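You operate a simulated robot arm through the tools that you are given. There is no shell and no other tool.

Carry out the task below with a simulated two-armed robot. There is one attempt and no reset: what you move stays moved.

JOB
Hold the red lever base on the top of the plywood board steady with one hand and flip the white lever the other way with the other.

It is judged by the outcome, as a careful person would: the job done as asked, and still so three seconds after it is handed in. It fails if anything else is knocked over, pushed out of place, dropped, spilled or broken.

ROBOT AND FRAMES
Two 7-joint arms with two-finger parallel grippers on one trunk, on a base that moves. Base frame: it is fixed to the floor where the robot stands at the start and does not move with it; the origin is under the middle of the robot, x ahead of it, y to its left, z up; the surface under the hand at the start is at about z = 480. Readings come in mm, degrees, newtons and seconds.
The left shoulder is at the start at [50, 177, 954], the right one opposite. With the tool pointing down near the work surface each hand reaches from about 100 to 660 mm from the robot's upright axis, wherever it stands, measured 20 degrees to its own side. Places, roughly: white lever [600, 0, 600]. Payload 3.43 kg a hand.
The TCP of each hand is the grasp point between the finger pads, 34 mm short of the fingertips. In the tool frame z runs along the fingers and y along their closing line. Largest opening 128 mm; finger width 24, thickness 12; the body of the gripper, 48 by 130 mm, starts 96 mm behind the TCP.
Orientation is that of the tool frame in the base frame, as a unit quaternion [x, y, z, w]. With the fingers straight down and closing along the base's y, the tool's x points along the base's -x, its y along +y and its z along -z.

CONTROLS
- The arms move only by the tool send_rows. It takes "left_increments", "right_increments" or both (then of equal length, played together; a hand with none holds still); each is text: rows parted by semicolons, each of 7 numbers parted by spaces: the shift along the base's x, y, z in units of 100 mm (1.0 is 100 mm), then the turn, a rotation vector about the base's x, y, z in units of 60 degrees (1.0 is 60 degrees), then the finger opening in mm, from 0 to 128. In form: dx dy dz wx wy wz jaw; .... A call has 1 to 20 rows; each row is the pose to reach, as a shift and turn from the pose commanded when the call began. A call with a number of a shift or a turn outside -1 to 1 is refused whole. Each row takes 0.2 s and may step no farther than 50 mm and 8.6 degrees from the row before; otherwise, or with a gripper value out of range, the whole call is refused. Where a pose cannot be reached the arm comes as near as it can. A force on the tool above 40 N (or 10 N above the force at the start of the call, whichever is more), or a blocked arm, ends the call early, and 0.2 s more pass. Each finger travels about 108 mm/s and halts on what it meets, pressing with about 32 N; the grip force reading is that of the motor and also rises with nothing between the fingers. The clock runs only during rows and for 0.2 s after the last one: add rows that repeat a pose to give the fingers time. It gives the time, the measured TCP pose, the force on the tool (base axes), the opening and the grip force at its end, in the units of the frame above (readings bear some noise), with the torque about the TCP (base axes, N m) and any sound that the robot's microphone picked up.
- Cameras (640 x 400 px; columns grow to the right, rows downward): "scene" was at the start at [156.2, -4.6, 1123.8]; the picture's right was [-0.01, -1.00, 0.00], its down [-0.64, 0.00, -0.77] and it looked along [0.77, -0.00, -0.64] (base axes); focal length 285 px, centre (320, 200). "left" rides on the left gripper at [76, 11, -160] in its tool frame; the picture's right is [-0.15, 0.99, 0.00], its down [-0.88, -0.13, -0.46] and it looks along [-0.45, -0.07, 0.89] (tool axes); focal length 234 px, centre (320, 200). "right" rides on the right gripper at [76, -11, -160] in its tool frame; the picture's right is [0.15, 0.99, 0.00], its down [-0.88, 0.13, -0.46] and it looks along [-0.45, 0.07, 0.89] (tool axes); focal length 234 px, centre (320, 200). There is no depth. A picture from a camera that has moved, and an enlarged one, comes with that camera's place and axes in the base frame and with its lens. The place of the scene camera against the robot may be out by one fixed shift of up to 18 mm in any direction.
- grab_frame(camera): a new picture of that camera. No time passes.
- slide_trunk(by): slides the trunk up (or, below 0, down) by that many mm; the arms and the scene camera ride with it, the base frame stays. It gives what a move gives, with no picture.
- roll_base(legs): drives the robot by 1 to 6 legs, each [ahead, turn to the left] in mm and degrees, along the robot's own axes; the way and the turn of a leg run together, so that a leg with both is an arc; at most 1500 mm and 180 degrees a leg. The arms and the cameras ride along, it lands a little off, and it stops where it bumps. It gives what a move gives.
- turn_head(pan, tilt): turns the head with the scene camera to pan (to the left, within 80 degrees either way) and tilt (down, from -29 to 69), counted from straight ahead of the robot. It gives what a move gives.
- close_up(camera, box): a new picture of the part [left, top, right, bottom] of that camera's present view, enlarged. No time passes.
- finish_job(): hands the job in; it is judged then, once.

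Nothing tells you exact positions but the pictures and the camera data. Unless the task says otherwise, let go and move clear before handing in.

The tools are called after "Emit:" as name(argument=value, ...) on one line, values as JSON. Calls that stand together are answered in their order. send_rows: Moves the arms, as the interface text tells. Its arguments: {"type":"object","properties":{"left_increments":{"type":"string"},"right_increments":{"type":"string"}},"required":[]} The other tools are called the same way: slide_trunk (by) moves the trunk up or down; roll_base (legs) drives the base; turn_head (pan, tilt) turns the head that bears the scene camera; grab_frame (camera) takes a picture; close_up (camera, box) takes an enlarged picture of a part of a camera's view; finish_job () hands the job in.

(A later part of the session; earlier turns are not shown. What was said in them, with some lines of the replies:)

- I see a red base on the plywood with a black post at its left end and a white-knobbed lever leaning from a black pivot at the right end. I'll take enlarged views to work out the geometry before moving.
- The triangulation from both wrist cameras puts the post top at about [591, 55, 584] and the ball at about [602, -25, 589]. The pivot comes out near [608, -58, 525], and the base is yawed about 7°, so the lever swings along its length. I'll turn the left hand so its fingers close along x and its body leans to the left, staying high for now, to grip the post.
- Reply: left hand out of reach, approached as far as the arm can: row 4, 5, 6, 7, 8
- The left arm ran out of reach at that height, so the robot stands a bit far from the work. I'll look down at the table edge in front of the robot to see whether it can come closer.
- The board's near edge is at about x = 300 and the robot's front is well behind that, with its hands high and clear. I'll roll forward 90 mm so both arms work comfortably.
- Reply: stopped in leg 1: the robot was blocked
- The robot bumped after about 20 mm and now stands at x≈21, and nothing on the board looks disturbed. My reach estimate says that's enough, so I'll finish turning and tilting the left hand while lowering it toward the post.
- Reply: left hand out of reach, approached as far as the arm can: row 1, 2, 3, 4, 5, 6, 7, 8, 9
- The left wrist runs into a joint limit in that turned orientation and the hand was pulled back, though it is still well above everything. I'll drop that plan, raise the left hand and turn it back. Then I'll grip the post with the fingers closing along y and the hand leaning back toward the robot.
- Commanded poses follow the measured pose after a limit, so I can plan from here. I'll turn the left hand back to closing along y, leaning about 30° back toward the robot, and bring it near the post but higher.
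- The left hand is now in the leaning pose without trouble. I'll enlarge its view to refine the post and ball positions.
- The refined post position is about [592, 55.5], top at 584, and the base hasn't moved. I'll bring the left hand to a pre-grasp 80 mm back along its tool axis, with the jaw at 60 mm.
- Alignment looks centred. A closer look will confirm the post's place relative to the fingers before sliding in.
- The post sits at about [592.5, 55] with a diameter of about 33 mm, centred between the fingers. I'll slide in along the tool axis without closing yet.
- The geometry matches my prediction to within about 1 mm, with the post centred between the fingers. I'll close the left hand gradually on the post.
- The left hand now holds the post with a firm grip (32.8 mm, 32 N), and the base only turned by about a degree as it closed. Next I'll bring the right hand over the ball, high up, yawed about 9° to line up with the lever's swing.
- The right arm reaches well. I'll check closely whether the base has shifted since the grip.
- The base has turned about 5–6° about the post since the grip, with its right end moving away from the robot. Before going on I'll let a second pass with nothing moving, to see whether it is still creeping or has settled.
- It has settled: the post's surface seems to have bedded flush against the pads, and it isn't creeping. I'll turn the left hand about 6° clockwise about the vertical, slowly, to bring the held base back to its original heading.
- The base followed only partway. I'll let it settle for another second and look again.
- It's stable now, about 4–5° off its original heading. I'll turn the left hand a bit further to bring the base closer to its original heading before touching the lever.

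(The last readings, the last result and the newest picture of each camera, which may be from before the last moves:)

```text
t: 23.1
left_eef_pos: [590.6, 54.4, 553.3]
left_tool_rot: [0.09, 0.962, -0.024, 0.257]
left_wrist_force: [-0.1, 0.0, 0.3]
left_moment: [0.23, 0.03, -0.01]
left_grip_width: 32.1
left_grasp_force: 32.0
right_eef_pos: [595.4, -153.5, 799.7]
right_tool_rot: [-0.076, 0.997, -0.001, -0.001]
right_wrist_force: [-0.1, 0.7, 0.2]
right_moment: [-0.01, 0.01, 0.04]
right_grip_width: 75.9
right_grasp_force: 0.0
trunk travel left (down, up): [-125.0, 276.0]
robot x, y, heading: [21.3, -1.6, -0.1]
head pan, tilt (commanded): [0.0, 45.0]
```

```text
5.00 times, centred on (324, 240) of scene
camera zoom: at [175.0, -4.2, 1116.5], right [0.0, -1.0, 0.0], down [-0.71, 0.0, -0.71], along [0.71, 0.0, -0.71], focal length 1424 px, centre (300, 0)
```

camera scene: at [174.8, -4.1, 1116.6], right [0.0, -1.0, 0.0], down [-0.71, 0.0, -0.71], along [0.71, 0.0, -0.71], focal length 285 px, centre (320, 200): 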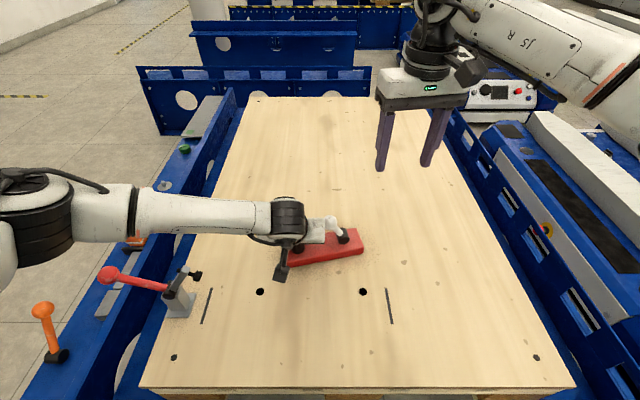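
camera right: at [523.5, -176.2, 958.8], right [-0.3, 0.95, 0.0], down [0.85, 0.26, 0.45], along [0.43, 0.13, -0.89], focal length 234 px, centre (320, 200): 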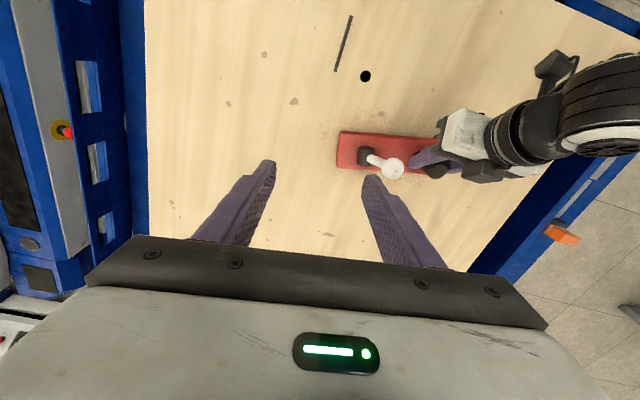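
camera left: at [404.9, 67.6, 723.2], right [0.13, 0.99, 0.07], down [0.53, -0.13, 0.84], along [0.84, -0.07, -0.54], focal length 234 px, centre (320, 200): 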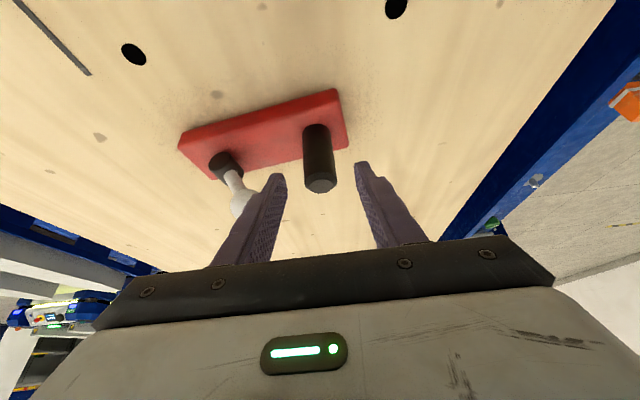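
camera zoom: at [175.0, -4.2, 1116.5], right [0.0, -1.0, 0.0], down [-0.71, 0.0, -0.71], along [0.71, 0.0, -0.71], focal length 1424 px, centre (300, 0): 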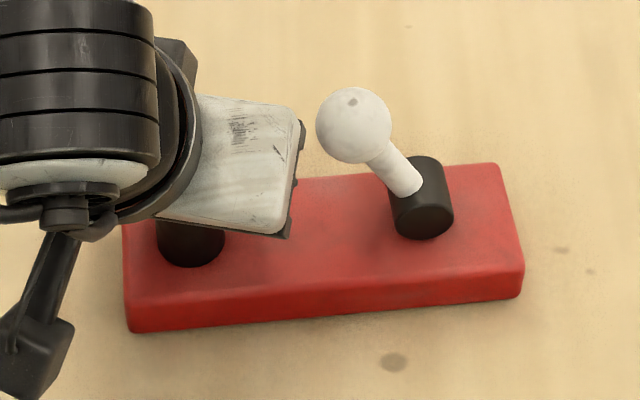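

The base is back within about 1° and a few mm of its original place and is held there, with the ball at about [602, -25, 589]. I'll now bring the right hand above the ball.

Emit:
send_rows(right_increments="0.01 0.17 -0.13 0 0 0 76; 0.025 0.34 -0.26 0 0 0 76; 0.035 0.5 -0.4 0 0 0 76; 0.05 0.67 -0.53 0 0 0 76; 0.06 0.84 -0.67 0 0 0 76; 0.07 1.0 -0.8 0 0 0 76; 0.07 1.0 -0.8 0 0 0 76")

Emit:
grab_frame(camera="right")

Emit:
grab_frame(camera="scene")

Emit:
grab_frame(camera="left")

```text
t: 24.7
left_eef_pos: [591.1, 55.1, 552.3]
left_tool_rot: [0.09, 0.962, -0.024, 0.258]
left_wrist_force: [-0.1, -0.8, 0.1]
left_moment: [0.24, 0.05, -0.02]
left_grip_width: 32.0
left_grasp_force: 31.8
right_eef_pos: [602.9, -51.7, 717.5]
right_tool_rot: [-0.076, 0.997, 0.0, -0.001]
right_wrist_force: [-0.9, -0.6, -0.5]
right_moment: [0.02, -0.03, 0.0]
right_grip_width: 76.0
right_grasp_force: 0.0
trunk travel left (down, up): [-125.0, 276.0]
robot x, y, heading: [20.1, -4.3, -0.1]
head pan, tilt (commanded): [0.0, 45.0]
```

```text
taken
camera right: at [530.7, -75.8, 878.6], right [-0.3, 0.96, 0.0], down [0.85, 0.26, 0.45], along [0.43, 0.13, -0.89], focal length 234 px, centre (320, 200)
```

right: 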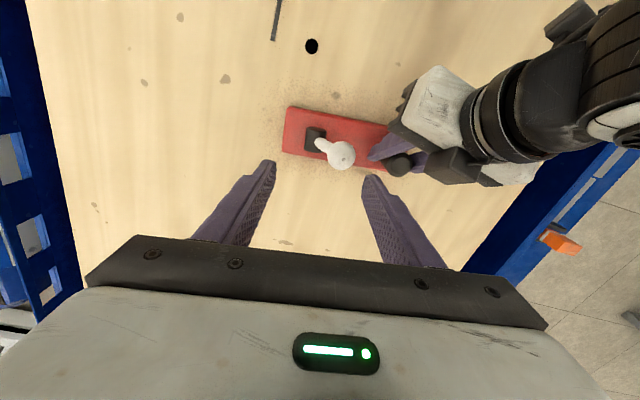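

```text
taken
camera scene: at [175.1, -4.1, 1116.5], right [0.0, -1.0, 0.0], down [-0.71, 0.0, -0.71], along [0.71, 0.0, -0.71], focal length 285 px, centre (320, 200)
```

scene: 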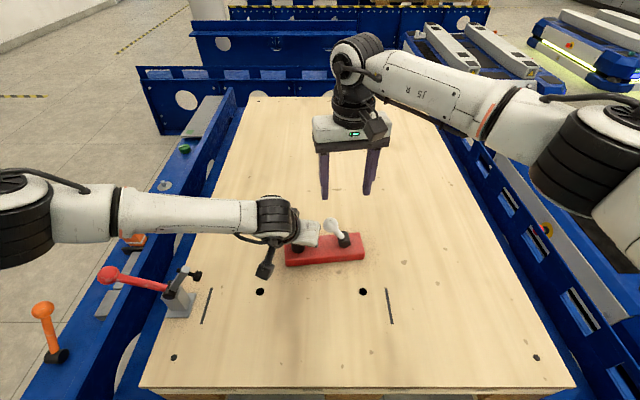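

```text
taken
camera left: at [450.6, 93.3, 653.3], right [0.31, 0.95, 0.07], down [0.5, -0.23, 0.84], along [0.81, -0.22, -0.54], focal length 234 px, centre (320, 200)
```

left: 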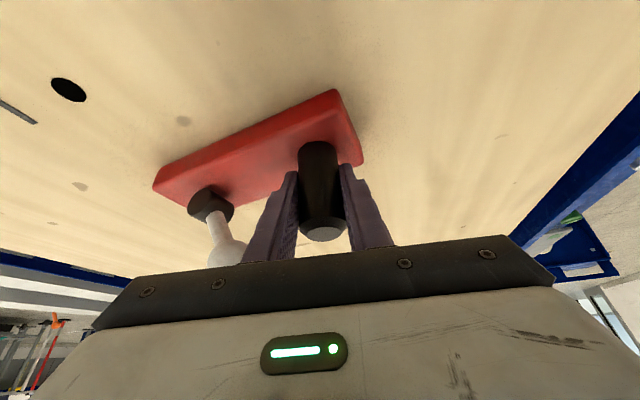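

The ball is confirmed at about [602.6, -25.4, 589]. I'll shift so the fingers straddle the ball and lower until the tips are just level with its top, then check.

Emit:
send_rows(right_increments="0.01 0.07 0 0 0 0 76; 0.012 0.145 -0.1 0 0 0 76; 0.012 0.145 -0.25 0 0 0 76; 0.012 0.145 -0.4 0 0 0 76; 0.012 0.145 -0.55 0 0 0 76; 0.012 0.145 -0.7 0 0 0 76; 0.012 0.145 -0.7 0 0 0 76")

Emit:
grab_frame(camera="right")

Emit:
close_up(camera="scene", box=[240, 160, 400, 260])

Emit:
close_up(camera="left", box=[140, 160, 300, 260])

```text
t: 26.3
left_eef_pos: [591.4, 54.9, 553.6]
left_tool_rot: [0.089, 0.962, -0.023, 0.258]
left_wrist_force: [-0.1, -0.4, -0.5]
left_moment: [0.24, 0.06, 0.01]
left_grip_width: 32.3
left_grasp_force: 31.2
right_eef_pos: [603.6, -37.5, 647.3]
right_tool_rot: [-0.077, 0.997, 0.0, -0.001]
right_wrist_force: [-1.0, 0.0, -0.3]
right_moment: [0.01, -0.01, -0.02]
right_grip_width: 75.9
right_grasp_force: 0.1
trunk travel left (down, up): [-125.0, 276.0]
robot x, y, heading: [23.1, 0.6, 0.1]
head pan, tilt (commanded): [0.0, 45.0]
```

```text
taken
camera right: at [530.9, -60.1, 808.2], right [-0.3, 0.95, 0.0], down [0.85, 0.26, 0.45], along [0.43, 0.13, -0.89], focal length 234 px, centre (320, 200)
```

right: 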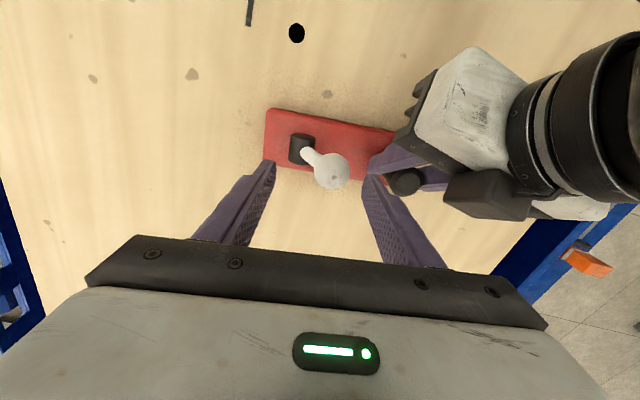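

```text
4.00 times, centred on (320, 210) of scene
camera zoom: at [175.1, -4.2, 1116.5], right [0.0, -1.0, 0.0], down [-0.71, 0.0, -0.71], along [0.71, 0.0, -0.71], focal length 1139 px, centre (320, 160)
```

zoom: 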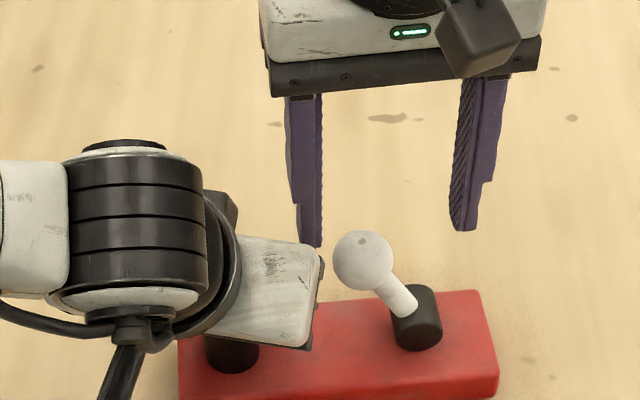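

```text
4.00 times, centred on (220, 210) of left
camera zoom: at [450.6, 93.3, 653.3], right [0.31, 0.95, 0.07], down [0.5, -0.23, 0.84], along [0.81, -0.22, -0.54], focal length 937 px, centre (720, 160)
```

zoom: 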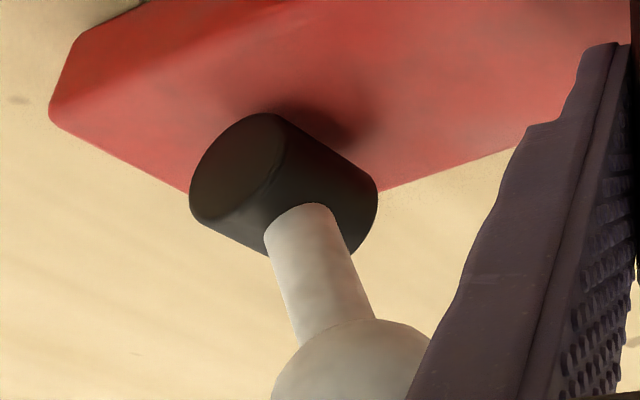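

The fingers straddle the ball with clearance to both the ball and the left hand. I'll lower to working height, tips about 20 mm below the ball's centre and clear of the pivot.

Emit:
send_rows(right_increments="0 0 -0.11 0 0 0 76; 0 0 -0.22 0 0 0 76; 0 0 -0.33 0 0 0 76; 0 0 -0.43 0 0 0 76; 0 0 -0.43 0 0 0 76")

Emit:
grab_frame(camera="right")

Emit:
close_up(camera="scene", box=[240, 180, 400, 280])

```text
t: 27.5
left_eef_pos: [591.8, 55.1, 553.2]
left_tool_rot: [0.089, 0.962, -0.024, 0.258]
left_wrist_force: [-0.1, -0.2, 0.1]
left_moment: [0.24, 0.06, 0.0]
left_grip_width: 32.1
left_grasp_force: 31.7
right_eef_pos: [602.7, -37.5, 606.1]
right_tool_rot: [-0.077, 0.997, -0.001, -0.001]
right_wrist_force: [0.4, 0.5, -0.9]
right_moment: [-0.04, 0.04, -0.02]
right_grip_width: 76.2
right_grasp_force: 0.0
trunk travel left (down, up): [-125.0, 276.0]
robot x, y, heading: [23.5, -0.7, -0.2]
head pan, tilt (commanded): [0.0, 45.0]
```

```text
taken
camera right: at [530.5, -60.2, 765.9], right [-0.3, 0.95, 0.0], down [0.85, 0.26, 0.45], along [0.43, 0.13, -0.89], focal length 234 px, centre (320, 200)
```

right: 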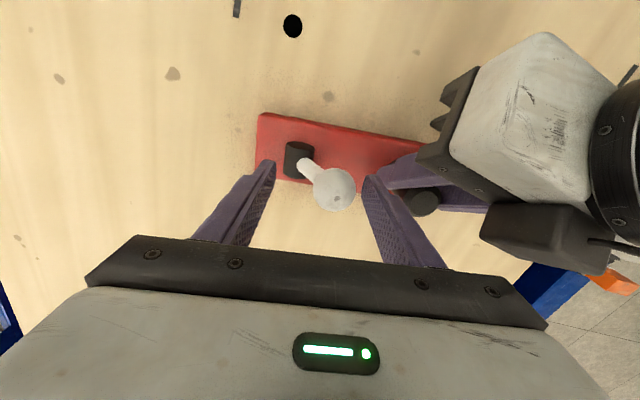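

```text
4.00 times, centred on (320, 230) of scene
camera zoom: at [175.0, -4.2, 1116.5], right [0.0, -1.0, 0.0], down [-0.71, 0.0, -0.71], along [0.71, 0.0, -0.71], focal length 1139 px, centre (320, 80)
```

zoom: 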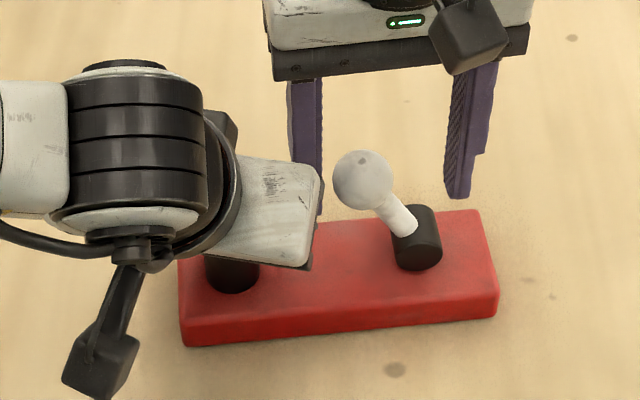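

The ball projects exactly where expected between the fingers, about 6 mm from the pushing finger. With the left hand holding the post, I'll push the lever slowly along its swing to about mid-travel and check.

Emit:
send_rows(right_increments="0.005 -0.05 0 0 0 0 76; 0.012 -0.1 0 0 0 0 76; 0.018 -0.15 0 0 0 0 76; 0.024 -0.2 0 0 0 0 76; 0.03 -0.25 0 0 0 0 76; 0.036 -0.3 0 0 0 0 76; 0.042 -0.35 0 0 0 0 76; 0.048 -0.4 0 0 0 0 76")

Emit:
grab_frame(camera="right")

Emit:
close_up(camera="scene", box=[240, 180, 400, 280])

```text
t: 29.3
left_eef_pos: [592.2, 56.9, 552.4]
left_tool_rot: [0.09, 0.962, -0.024, 0.258]
left_wrist_force: [-0.4, -4.6, -1.7]
left_moment: [0.55, 0.06, 0.01]
left_grip_width: 32.3
left_grasp_force: 31.6
right_eef_pos: [607.9, -76.6, 605.5]
right_tool_rot: [-0.077, 0.997, -0.001, -0.001]
right_wrist_force: [-0.3, 4.1, 1.1]
right_moment: [0.06, 0.06, 0.03]
right_grip_width: 78.4
right_grasp_force: 1.8
trunk travel left (down, up): [-125.0, 276.0]
robot x, y, heading: [19.9, 1.0, -0.1]
head pan, tilt (commanded): [0.0, 45.0]
```

```text
taken
camera right: at [536.5, -99.8, 766.5], right [-0.3, 0.96, 0.0], down [0.85, 0.26, 0.45], along [0.43, 0.13, -0.89], focal length 234 px, centre (320, 200)
```

right: 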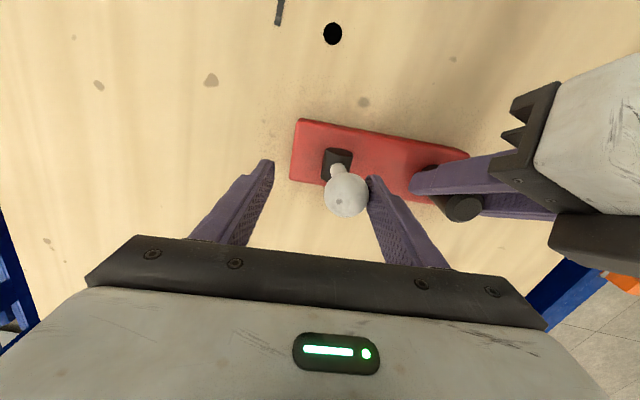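

```text
4.00 times, centred on (320, 230) of scene
camera zoom: at [175.0, -4.2, 1116.5], right [0.0, -1.0, 0.0], down [-0.71, 0.0, -0.71], along [0.71, 0.0, -0.71], focal length 1139 px, centre (320, 80)
```

zoom: 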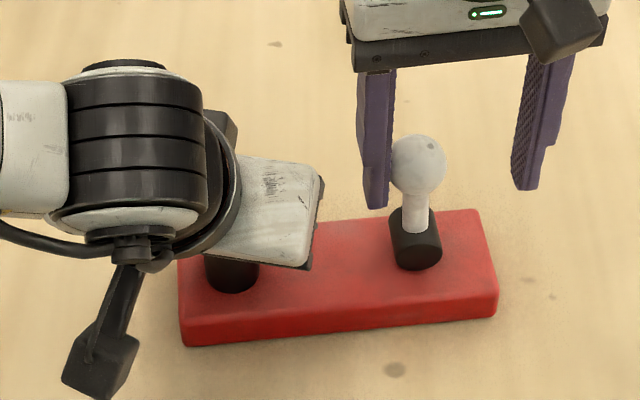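

The lever is now upright with only about 4 N of push, and the base hasn't moved. I'll keep pushing through to the other side.

Emit:
send_rows(right_increments="0.006 -0.05 0 0 0 0 76; 0.012 -0.1 0 0 0 0 76; 0.018 -0.15 0 0 0 0 76; 0.024 -0.2 0 0 0 0 76; 0.03 -0.25 0 0 0 0 76; 0.036 -0.3 0 0 0 0 76")

Emit:
grab_frame(camera="right")

Emit:
close_up(camera="scene", box=[240, 180, 400, 280])

```text
t: 30.7
left_eef_pos: [590.6, 54.9, 552.4]
left_tool_rot: [0.09, 0.961, -0.025, 0.258]
left_wrist_force: [-0.8, -4.4, -0.3]
left_moment: [0.33, 0.05, -0.12]
left_grip_width: 31.9
left_grasp_force: 32.3
right_eef_pos: [612.7, -106.1, 606.1]
right_tool_rot: [-0.077, 0.997, 0.0, -0.001]
right_wrist_force: [0.4, 4.7, -0.6]
right_moment: [0.04, -0.01, -0.02]
right_grip_width: 78.5
right_grasp_force: 1.7
trunk travel left (down, up): [-125.0, 276.0]
robot x, y, heading: [19.9, 3.2, 0.1]
head pan, tilt (commanded): [0.0, 45.0]
```

```text
taken
camera right: at [539.8, -129.3, 766.3], right [-0.3, 0.95, 0.0], down [0.85, 0.26, 0.45], along [0.43, 0.13, -0.89], focal length 234 px, centre (320, 200)
```

right: 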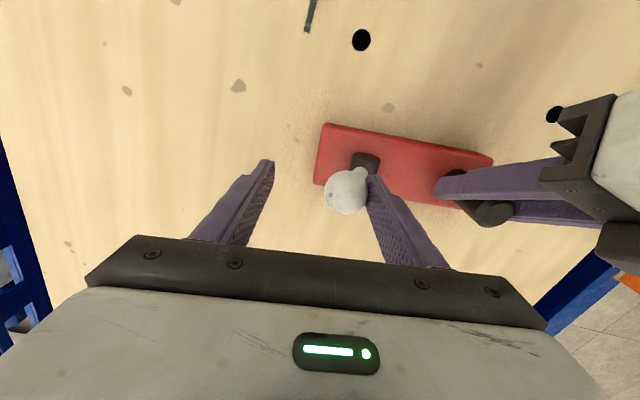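

```text
4.00 times, centred on (320, 230) of scene
camera zoom: at [175.0, -4.2, 1116.5], right [0.0, -1.0, 0.0], down [-0.71, 0.0, -0.71], along [0.71, 0.0, -0.71], focal length 1139 px, centre (320, 80)
```

zoom: 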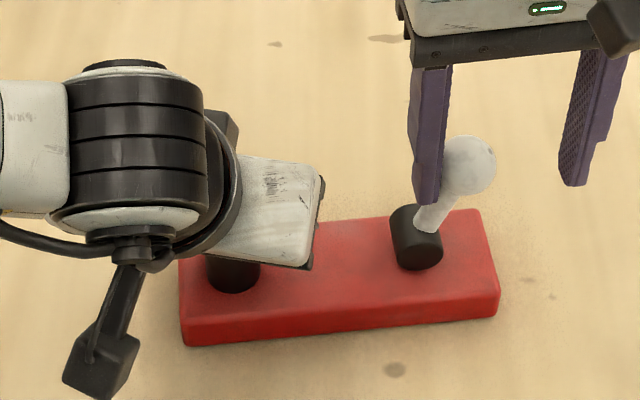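

The lever is past centre and leaning the other way at about 25°, still needing about 4.5 N, so it's a friction hinge with no snap. I'll continue in small steps and watch the force for the end stop.

Emit:
send_rows(right_increments="0.004 -0.03 0 0 0 0 76; 0.007 -0.06 0 0 0 0 76; 0.01 -0.08 0 0 0 0 76")

Emit:
close_up(camera="scene", box=[240, 180, 400, 280])

```text
t: 31.5
left_eef_pos: [591.5, 55.2, 553.3]
left_tool_rot: [0.09, 0.962, -0.024, 0.258]
left_wrist_force: [0.5, -5.6, -1.5]
left_moment: [0.53, 0.08, 0.06]
left_grip_width: 32.1
left_grasp_force: 32.2
right_eef_pos: [613.4, -114.9, 606.7]
right_tool_rot: [-0.078, 0.997, 0.0, -0.001]
right_wrist_force: [0.2, 5.5, 0.4]
right_moment: [0.26, 0.03, 0.07]
right_grip_width: 79.8
right_grasp_force: 3.3
trunk travel left (down, up): [-125.0, 276.0]
robot x, y, heading: [17.7, 0.8, 0.0]
head pan, tilt (commanded): [0.0, 45.0]
```

```text
4.00 times, centred on (320, 230) of scene
camera zoom: at [175.0, -4.2, 1116.5], right [0.0, -1.0, 0.0], down [-0.71, 0.0, -0.71], along [0.71, 0.0, -0.71], focal length 1139 px, centre (320, 80)
```

zoom: 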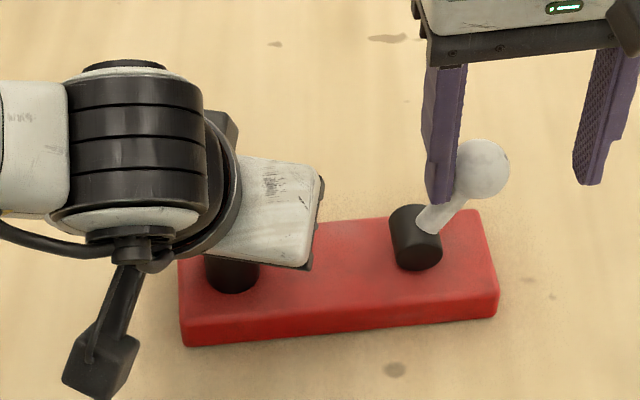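

The lever leans about as far the other way as it started, and the force has risen slightly. I'll push a few more mm to see whether it has reached its stop.

Emit:
send_rows(right_increments="0.003 -0.025 0 0 0 0 76; 0.006 -0.05 0 0 0 0 76; 0.006 -0.05 0 0 0 0 76")

Emit:
close_up(camera="scene", box=[240, 180, 400, 280])

Emit:
close_up(camera="right", box=[280, 100, 440, 240])

```text
t: 32.3
left_eef_pos: [591.4, 54.8, 552.8]
left_tool_rot: [0.091, 0.962, -0.025, 0.257]
left_wrist_force: [2.1, -12.0, -3.8]
left_moment: [1.05, 0.18, 0.14]
left_grip_width: 31.7
left_grasp_force: 31.6
right_eef_pos: [612.8, -118.4, 605.7]
right_tool_rot: [-0.078, 0.997, 0.002, -0.001]
right_wrist_force: [-2.7, 13.0, 4.2]
right_moment: [0.57, 0.08, 0.05]
right_grip_width: 83.1
right_grasp_force: 6.5
trunk travel left (down, up): [-125.0, 276.0]
robot x, y, heading: [22.4, 3.5, 0.1]
head pan, tilt (commanded): [0.0, 45.0]
```

```text
4.00 times, centred on (320, 230) of scene
camera zoom: at [175.0, -4.2, 1116.5], right [0.0, -1.0, 0.0], down [-0.71, 0.0, -0.71], along [0.71, 0.0, -0.71], focal length 1139 px, centre (320, 80)
```

zoom: 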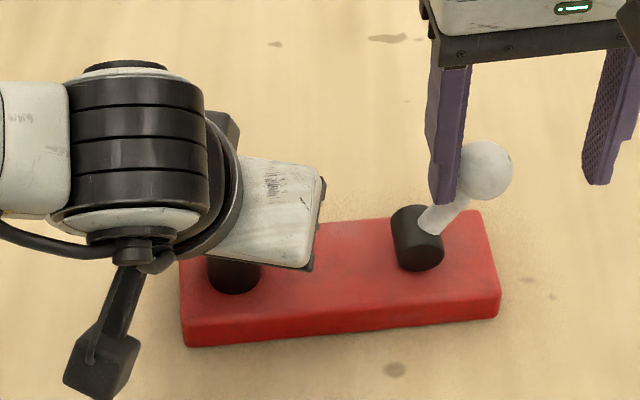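

```text
2.86 times, centred on (360, 170) of right
camera zoom: at [540.7, -142.1, 766.0], right [-0.3, 0.95, 0.0], down [0.85, 0.26, 0.45], along [0.43, 0.14, -0.89], focal length 669 px, centre (206, 286)
```

zoom: 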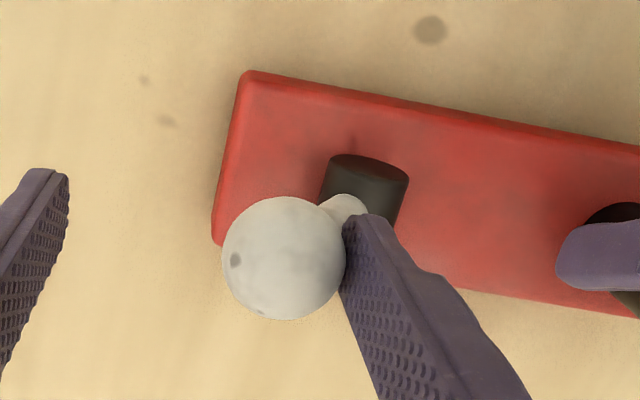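

The force rose to 13 N while the ball barely moved further, so the lever is at its other end stop and the base stayed put. I'll back the finger off gently and lift the right hand straight up.

Emit:
send_rows(right_increments="-0.006 0.05 0 0 0 0 78; -0.015 0.12 0 0 0 0 78; -0.015 0.12 0.1 0 0 0 78; -0.015 0.12 0.25 0 0 0 78; -0.015 0.12 0.4 0 0 0 78; -0.015 0.12 0.55 0 0 0 78; -0.015 0.12 0.7 0 0 0 78; -0.015 0.12 0.85 0 0 0 78; -0.015 0.12 1 0 0 0 78; -0.015 0.12 1 0 0 0 78")

Emit:
grab_frame(camera="right")

Emit:
close_up(camera="scene", box=[260, 200, 388, 280])

```text
t: 34.5
left_eef_pos: [590.8, 55.8, 553.0]
left_tool_rot: [0.09, 0.962, -0.024, 0.258]
left_wrist_force: [0.8, -0.5, -0.9]
left_moment: [0.26, 0.02, -0.02]
left_grip_width: 31.9
left_grasp_force: 31.8
right_eef_pos: [610.7, -108.5, 707.5]
right_tool_rot: [-0.076, 0.997, 0.001, 0.0]
right_wrist_force: [-1.1, -0.5, 0.0]
right_moment: [0.01, 0.0, 0.03]
right_grip_width: 78.1
right_grasp_force: 0.0
trunk travel left (down, up): [-125.0, 276.0]
robot x, y, heading: [24.2, 0.8, -0.1]
head pan, tilt (commanded): [0.0, 45.0]
```

```text
taken
camera right: at [538.6, -131.0, 867.4], right [-0.3, 0.96, 0.0], down [0.85, 0.26, 0.45], along [0.43, 0.13, -0.89], focal length 234 px, centre (320, 200)
```

right: 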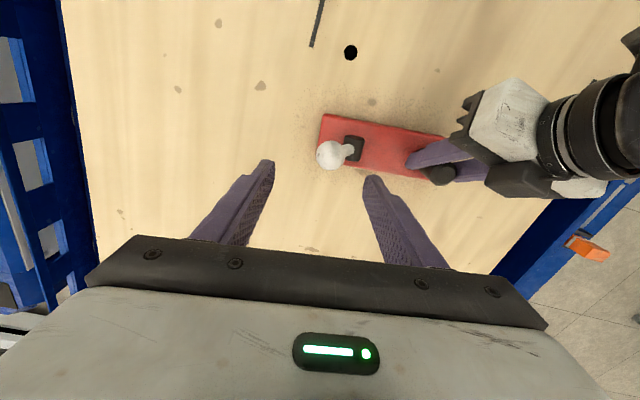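

```text
5.00 times, centred on (324, 240) of scene
camera zoom: at [175.0, -4.2, 1116.5], right [0.0, -1.0, 0.0], down [-0.71, 0.0, -0.71], along [0.71, 0.0, -0.71], focal length 1424 px, centre (300, 0)
```

zoom: 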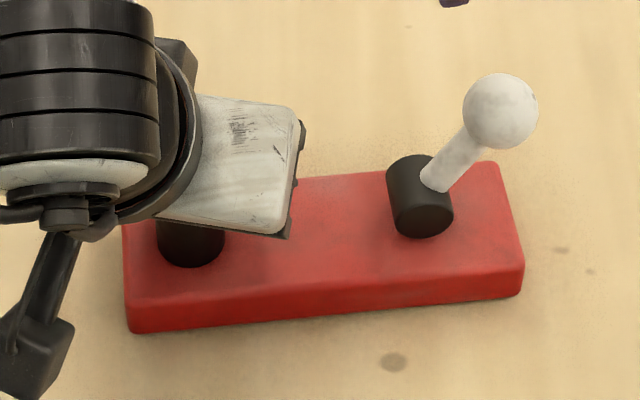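

The lever stays flipped and the base is where it was. I'll move the right hand well clear, then release the post gently with the left.

Emit:
send_rows(right_increments="-0.02 -0.17 0.1 0 0 0 78; -0.03 -0.34 0.2 0 0 0 78; -0.05 -0.5 0.3 0 0 0 78; -0.07 -0.67 0.4 0 0 0 78; -0.08 -0.84 0.5 0 0 0 78; -0.1 -1 0.6 0 0 0 78")

Emit:
send_rows(left_increments="0 0 0 0 0 0 34; 0 0 0 0 0 0 37; 0 0 0 0 0 0 42; 0 0 0 0 0 0 50; 0 0 0 0 0 0 60; 0 0 0 0 0 0 60")

Emit:
close_up(camera="left", box=[200, 100, 440, 250])

Emit:
close_up(camera="scene", box=[260, 200, 388, 280])

```text
t: 35.9
left_eef_pos: [590.9, 55.2, 553.3]
left_tool_rot: [0.09, 0.962, -0.024, 0.258]
left_wrist_force: [0.7, -0.5, -0.6]
left_moment: [0.3, 0.07, -0.02]
left_grip_width: 32.0
left_grasp_force: 32.0
right_eef_pos: [600.5, -210.2, 766.5]
right_tool_rot: [-0.076, 0.997, 0.0, -0.001]
right_wrist_force: [1.2, -0.3, 0.8]
right_moment: [0.01, -0.01, 0.0]
right_grip_width: 77.8
right_grasp_force: 0.0
trunk travel left (down, up): [-125.0, 276.0]
robot x, y, heading: [20.0, -0.9, -0.1]
head pan, tilt (commanded): [0.0, 45.0]
```

```text
t: 37.3
left_eef_pos: [591.2, 54.9, 553.6]
left_tool_rot: [0.09, 0.962, -0.024, 0.258]
left_wrist_force: [-0.7, -0.2, 0.0]
left_moment: [0.01, 0.02, 0.01]
left_grip_width: 59.9
left_grasp_force: 0.0
right_eef_pos: [602.3, -210.1, 764.9]
right_tool_rot: [-0.076, 0.997, 0.0, 0.0]
right_wrist_force: [0.3, 0.2, 0.3]
right_moment: [-0.01, 0.02, 0.0]
right_grip_width: 77.9
right_grasp_force: 0.1
trunk travel left (down, up): [-125.0, 276.0]
robot x, y, heading: [24.6, 0.2, 0.2]
head pan, tilt (commanded): [0.0, 45.0]
```

```text
2.67 times, centred on (320, 175) of left
camera zoom: at [450.5, 93.3, 653.4], right [0.31, 0.95, 0.07], down [0.5, -0.23, 0.84], along [0.81, -0.22, -0.54], focal length 624 px, centre (320, 267)
```

zoom: 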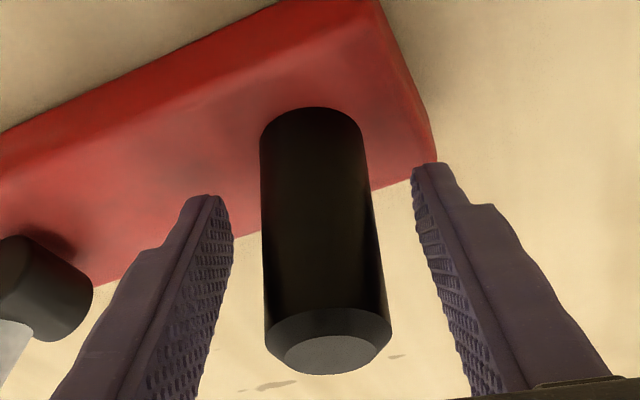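

```text
5.00 times, centred on (324, 240) of scene
camera zoom: at [174.8, -4.2, 1116.6], right [0.0, -1.0, 0.0], down [-0.71, 0.0, -0.71], along [0.71, 0.0, -0.71], focal length 1424 px, centre (300, 0)
```

zoom: 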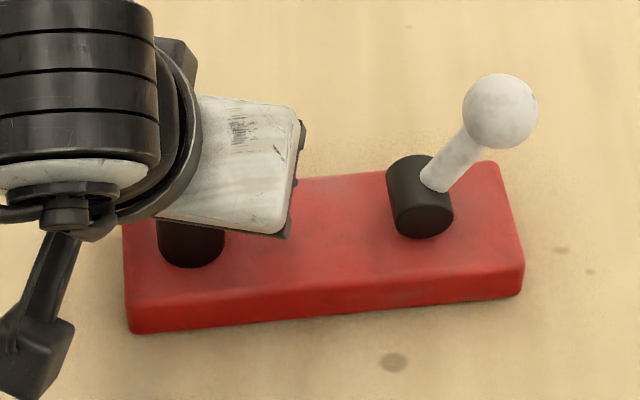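

The post is released with about 13 mm clear on each side, and nothing moved. I'll withdraw the left hand back along its own tool axis and then up and away.

Emit:
send_rows(left_increments="-0.07 0.013 0.125 0 0 0 60; -0.14 0.026 0.25 0 0 0 60; -0.21 0.04 0.375 0 0 0 60; -0.285 0.053 0.5 0 0 0 60; -0.355 0.067 0.625 0 0 0 60; -0.425 0.08 0.75 0 0 0 60; -0.5 0.093 0.88 0 0 0 60; -0.55 0.2 1.0 0 0 0 60; -0.55 0.4 1.0 0 0 0 60; -0.55 0.6 1.0 0 0 0 60; -0.55 0.6 1.0 0 0 0 60")

Emit:
grab_frame(camera="scene")

Emit:
close_up(camera="scene", box=[260, 200, 388, 280])

Emit:
grab_frame(camera="right")

```text
t: 39.7
left_eef_pos: [535.1, 116.6, 653.2]
left_tool_rot: [0.09, 0.962, -0.024, 0.258]
left_wrist_force: [0.3, 0.2, -0.4]
left_moment: [0.03, -0.01, 0.01]
left_grip_width: 60.1
left_grasp_force: 0.1
right_eef_pos: [599.8, -209.9, 764.7]
right_tool_rot: [-0.075, 0.997, 0.0, -0.001]
right_wrist_force: [0.2, -0.4, -0.6]
right_moment: [-0.02, -0.03, 0.02]
right_grip_width: 78.2
right_grasp_force: 0.0
trunk travel left (down, up): [-125.0, 276.0]
robot x, y, heading: [19.7, -0.1, 0.2]
head pan, tilt (commanded): [0.0, 45.0]
```

```text
taken
camera scene: at [174.8, -4.1, 1116.6], right [0.0, -1.0, 0.0], down [-0.71, 0.0, -0.71], along [0.71, 0.0, -0.71], focal length 285 px, centre (320, 200)
```

scene: 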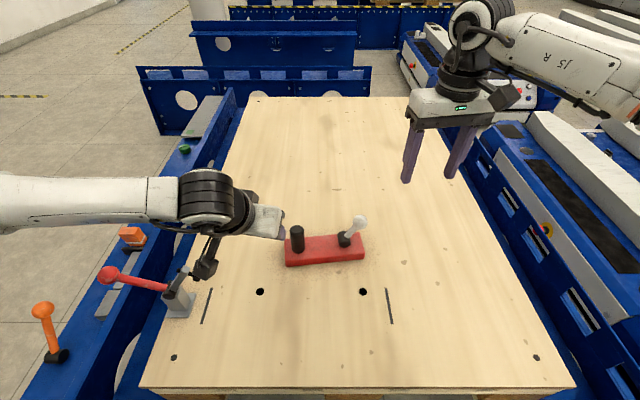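

```text
5.00 times, centred on (324, 240) of scene
camera zoom: at [174.8, -4.1, 1116.6], right [0.0, -1.0, 0.0], down [-0.71, 0.0, -0.71], along [0.71, 0.0, -0.71], focal length 1424 px, centre (300, 0)
```

zoom: 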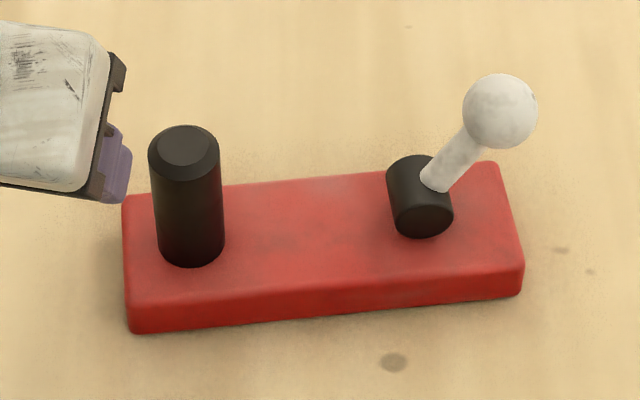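

```text
taken
camera right: at [527.7, -232.3, 926.2], right [-0.3, 0.96, 0.0], down [0.85, 0.26, 0.45], along [0.43, 0.13, -0.89], focal length 234 px, centre (320, 200)
```

right: 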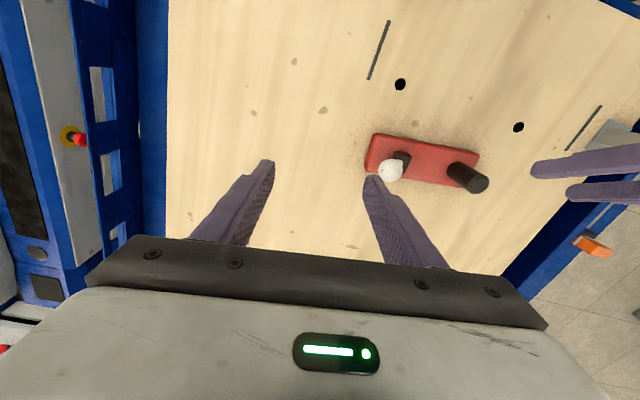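

The lever now leans the opposite way, the base is in its original place and both hands are free. I'll raise the left hand a little further so it's clear of the clamp, then take a final look.

Emit:
send_rows(left_increments="0 0 0.2 0 0 0 60; 0 0 0.4 0 0 0 60; 0 0 0.6 0 0 0 60; 0 0 0.8 0 0 0 60; 0 0 0.8 0 0 0 60")

Emit:
grab_frame(camera="scene")

```text
t: 40.9
left_eef_pos: [535.7, 114.7, 733.1]
left_tool_rot: [0.09, 0.961, -0.025, 0.259]
left_wrist_force: [-1.1, -1.5, -0.9]
left_moment: [-0.02, -0.02, 0.02]
left_grip_width: 60.1
left_grasp_force: 0.1
right_eef_pos: [599.8, -208.6, 766.3]
right_tool_rot: [-0.077, 0.997, 0.0, -0.001]
right_wrist_force: [0.2, -0.2, -0.3]
right_moment: [0.0, 0.0, -0.01]
right_grip_width: 77.9
right_grasp_force: 0.1
trunk travel left (down, up): [-125.0, 276.0]
robot x, y, heading: [19.7, 0.3, -0.0]
head pan, tilt (commanded): [0.0, 45.0]
```

```text
taken
camera scene: at [174.7, -4.2, 1116.6], right [0.0, -1.0, 0.0], down [-0.71, 0.0, -0.71], along [0.71, 0.0, -0.71], focal length 285 px, centre (320, 200)
```

scene: 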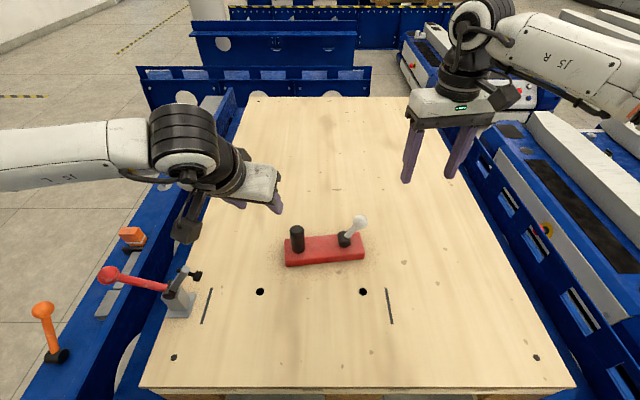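

The lever leans to the right and is stable, the base is in place, and the clamp and everything else are undisturbed. Both hands are clear, so I'm handing the job in.

Emit:
finish_job()

```text
The job is handed in.
```

The white lever is flipped to its other end stop, and it stayed there after both hands let go and moved clear. I've handed the job in.

- **Base movement:** When the left hand first closed on the black post, the base turned about 5–6° around it. Before touching the lever I turned it back to within about 1° and a few millimetres of where it started. It stayed put during the flip and after release.
- **Robot position:** I tried to roll the robot 90 mm closer for reach, but it bumped something and stopped after about 20 mm. Nothing on the board looked disturbed, and the clamp and other fixtures look as they did at the start.
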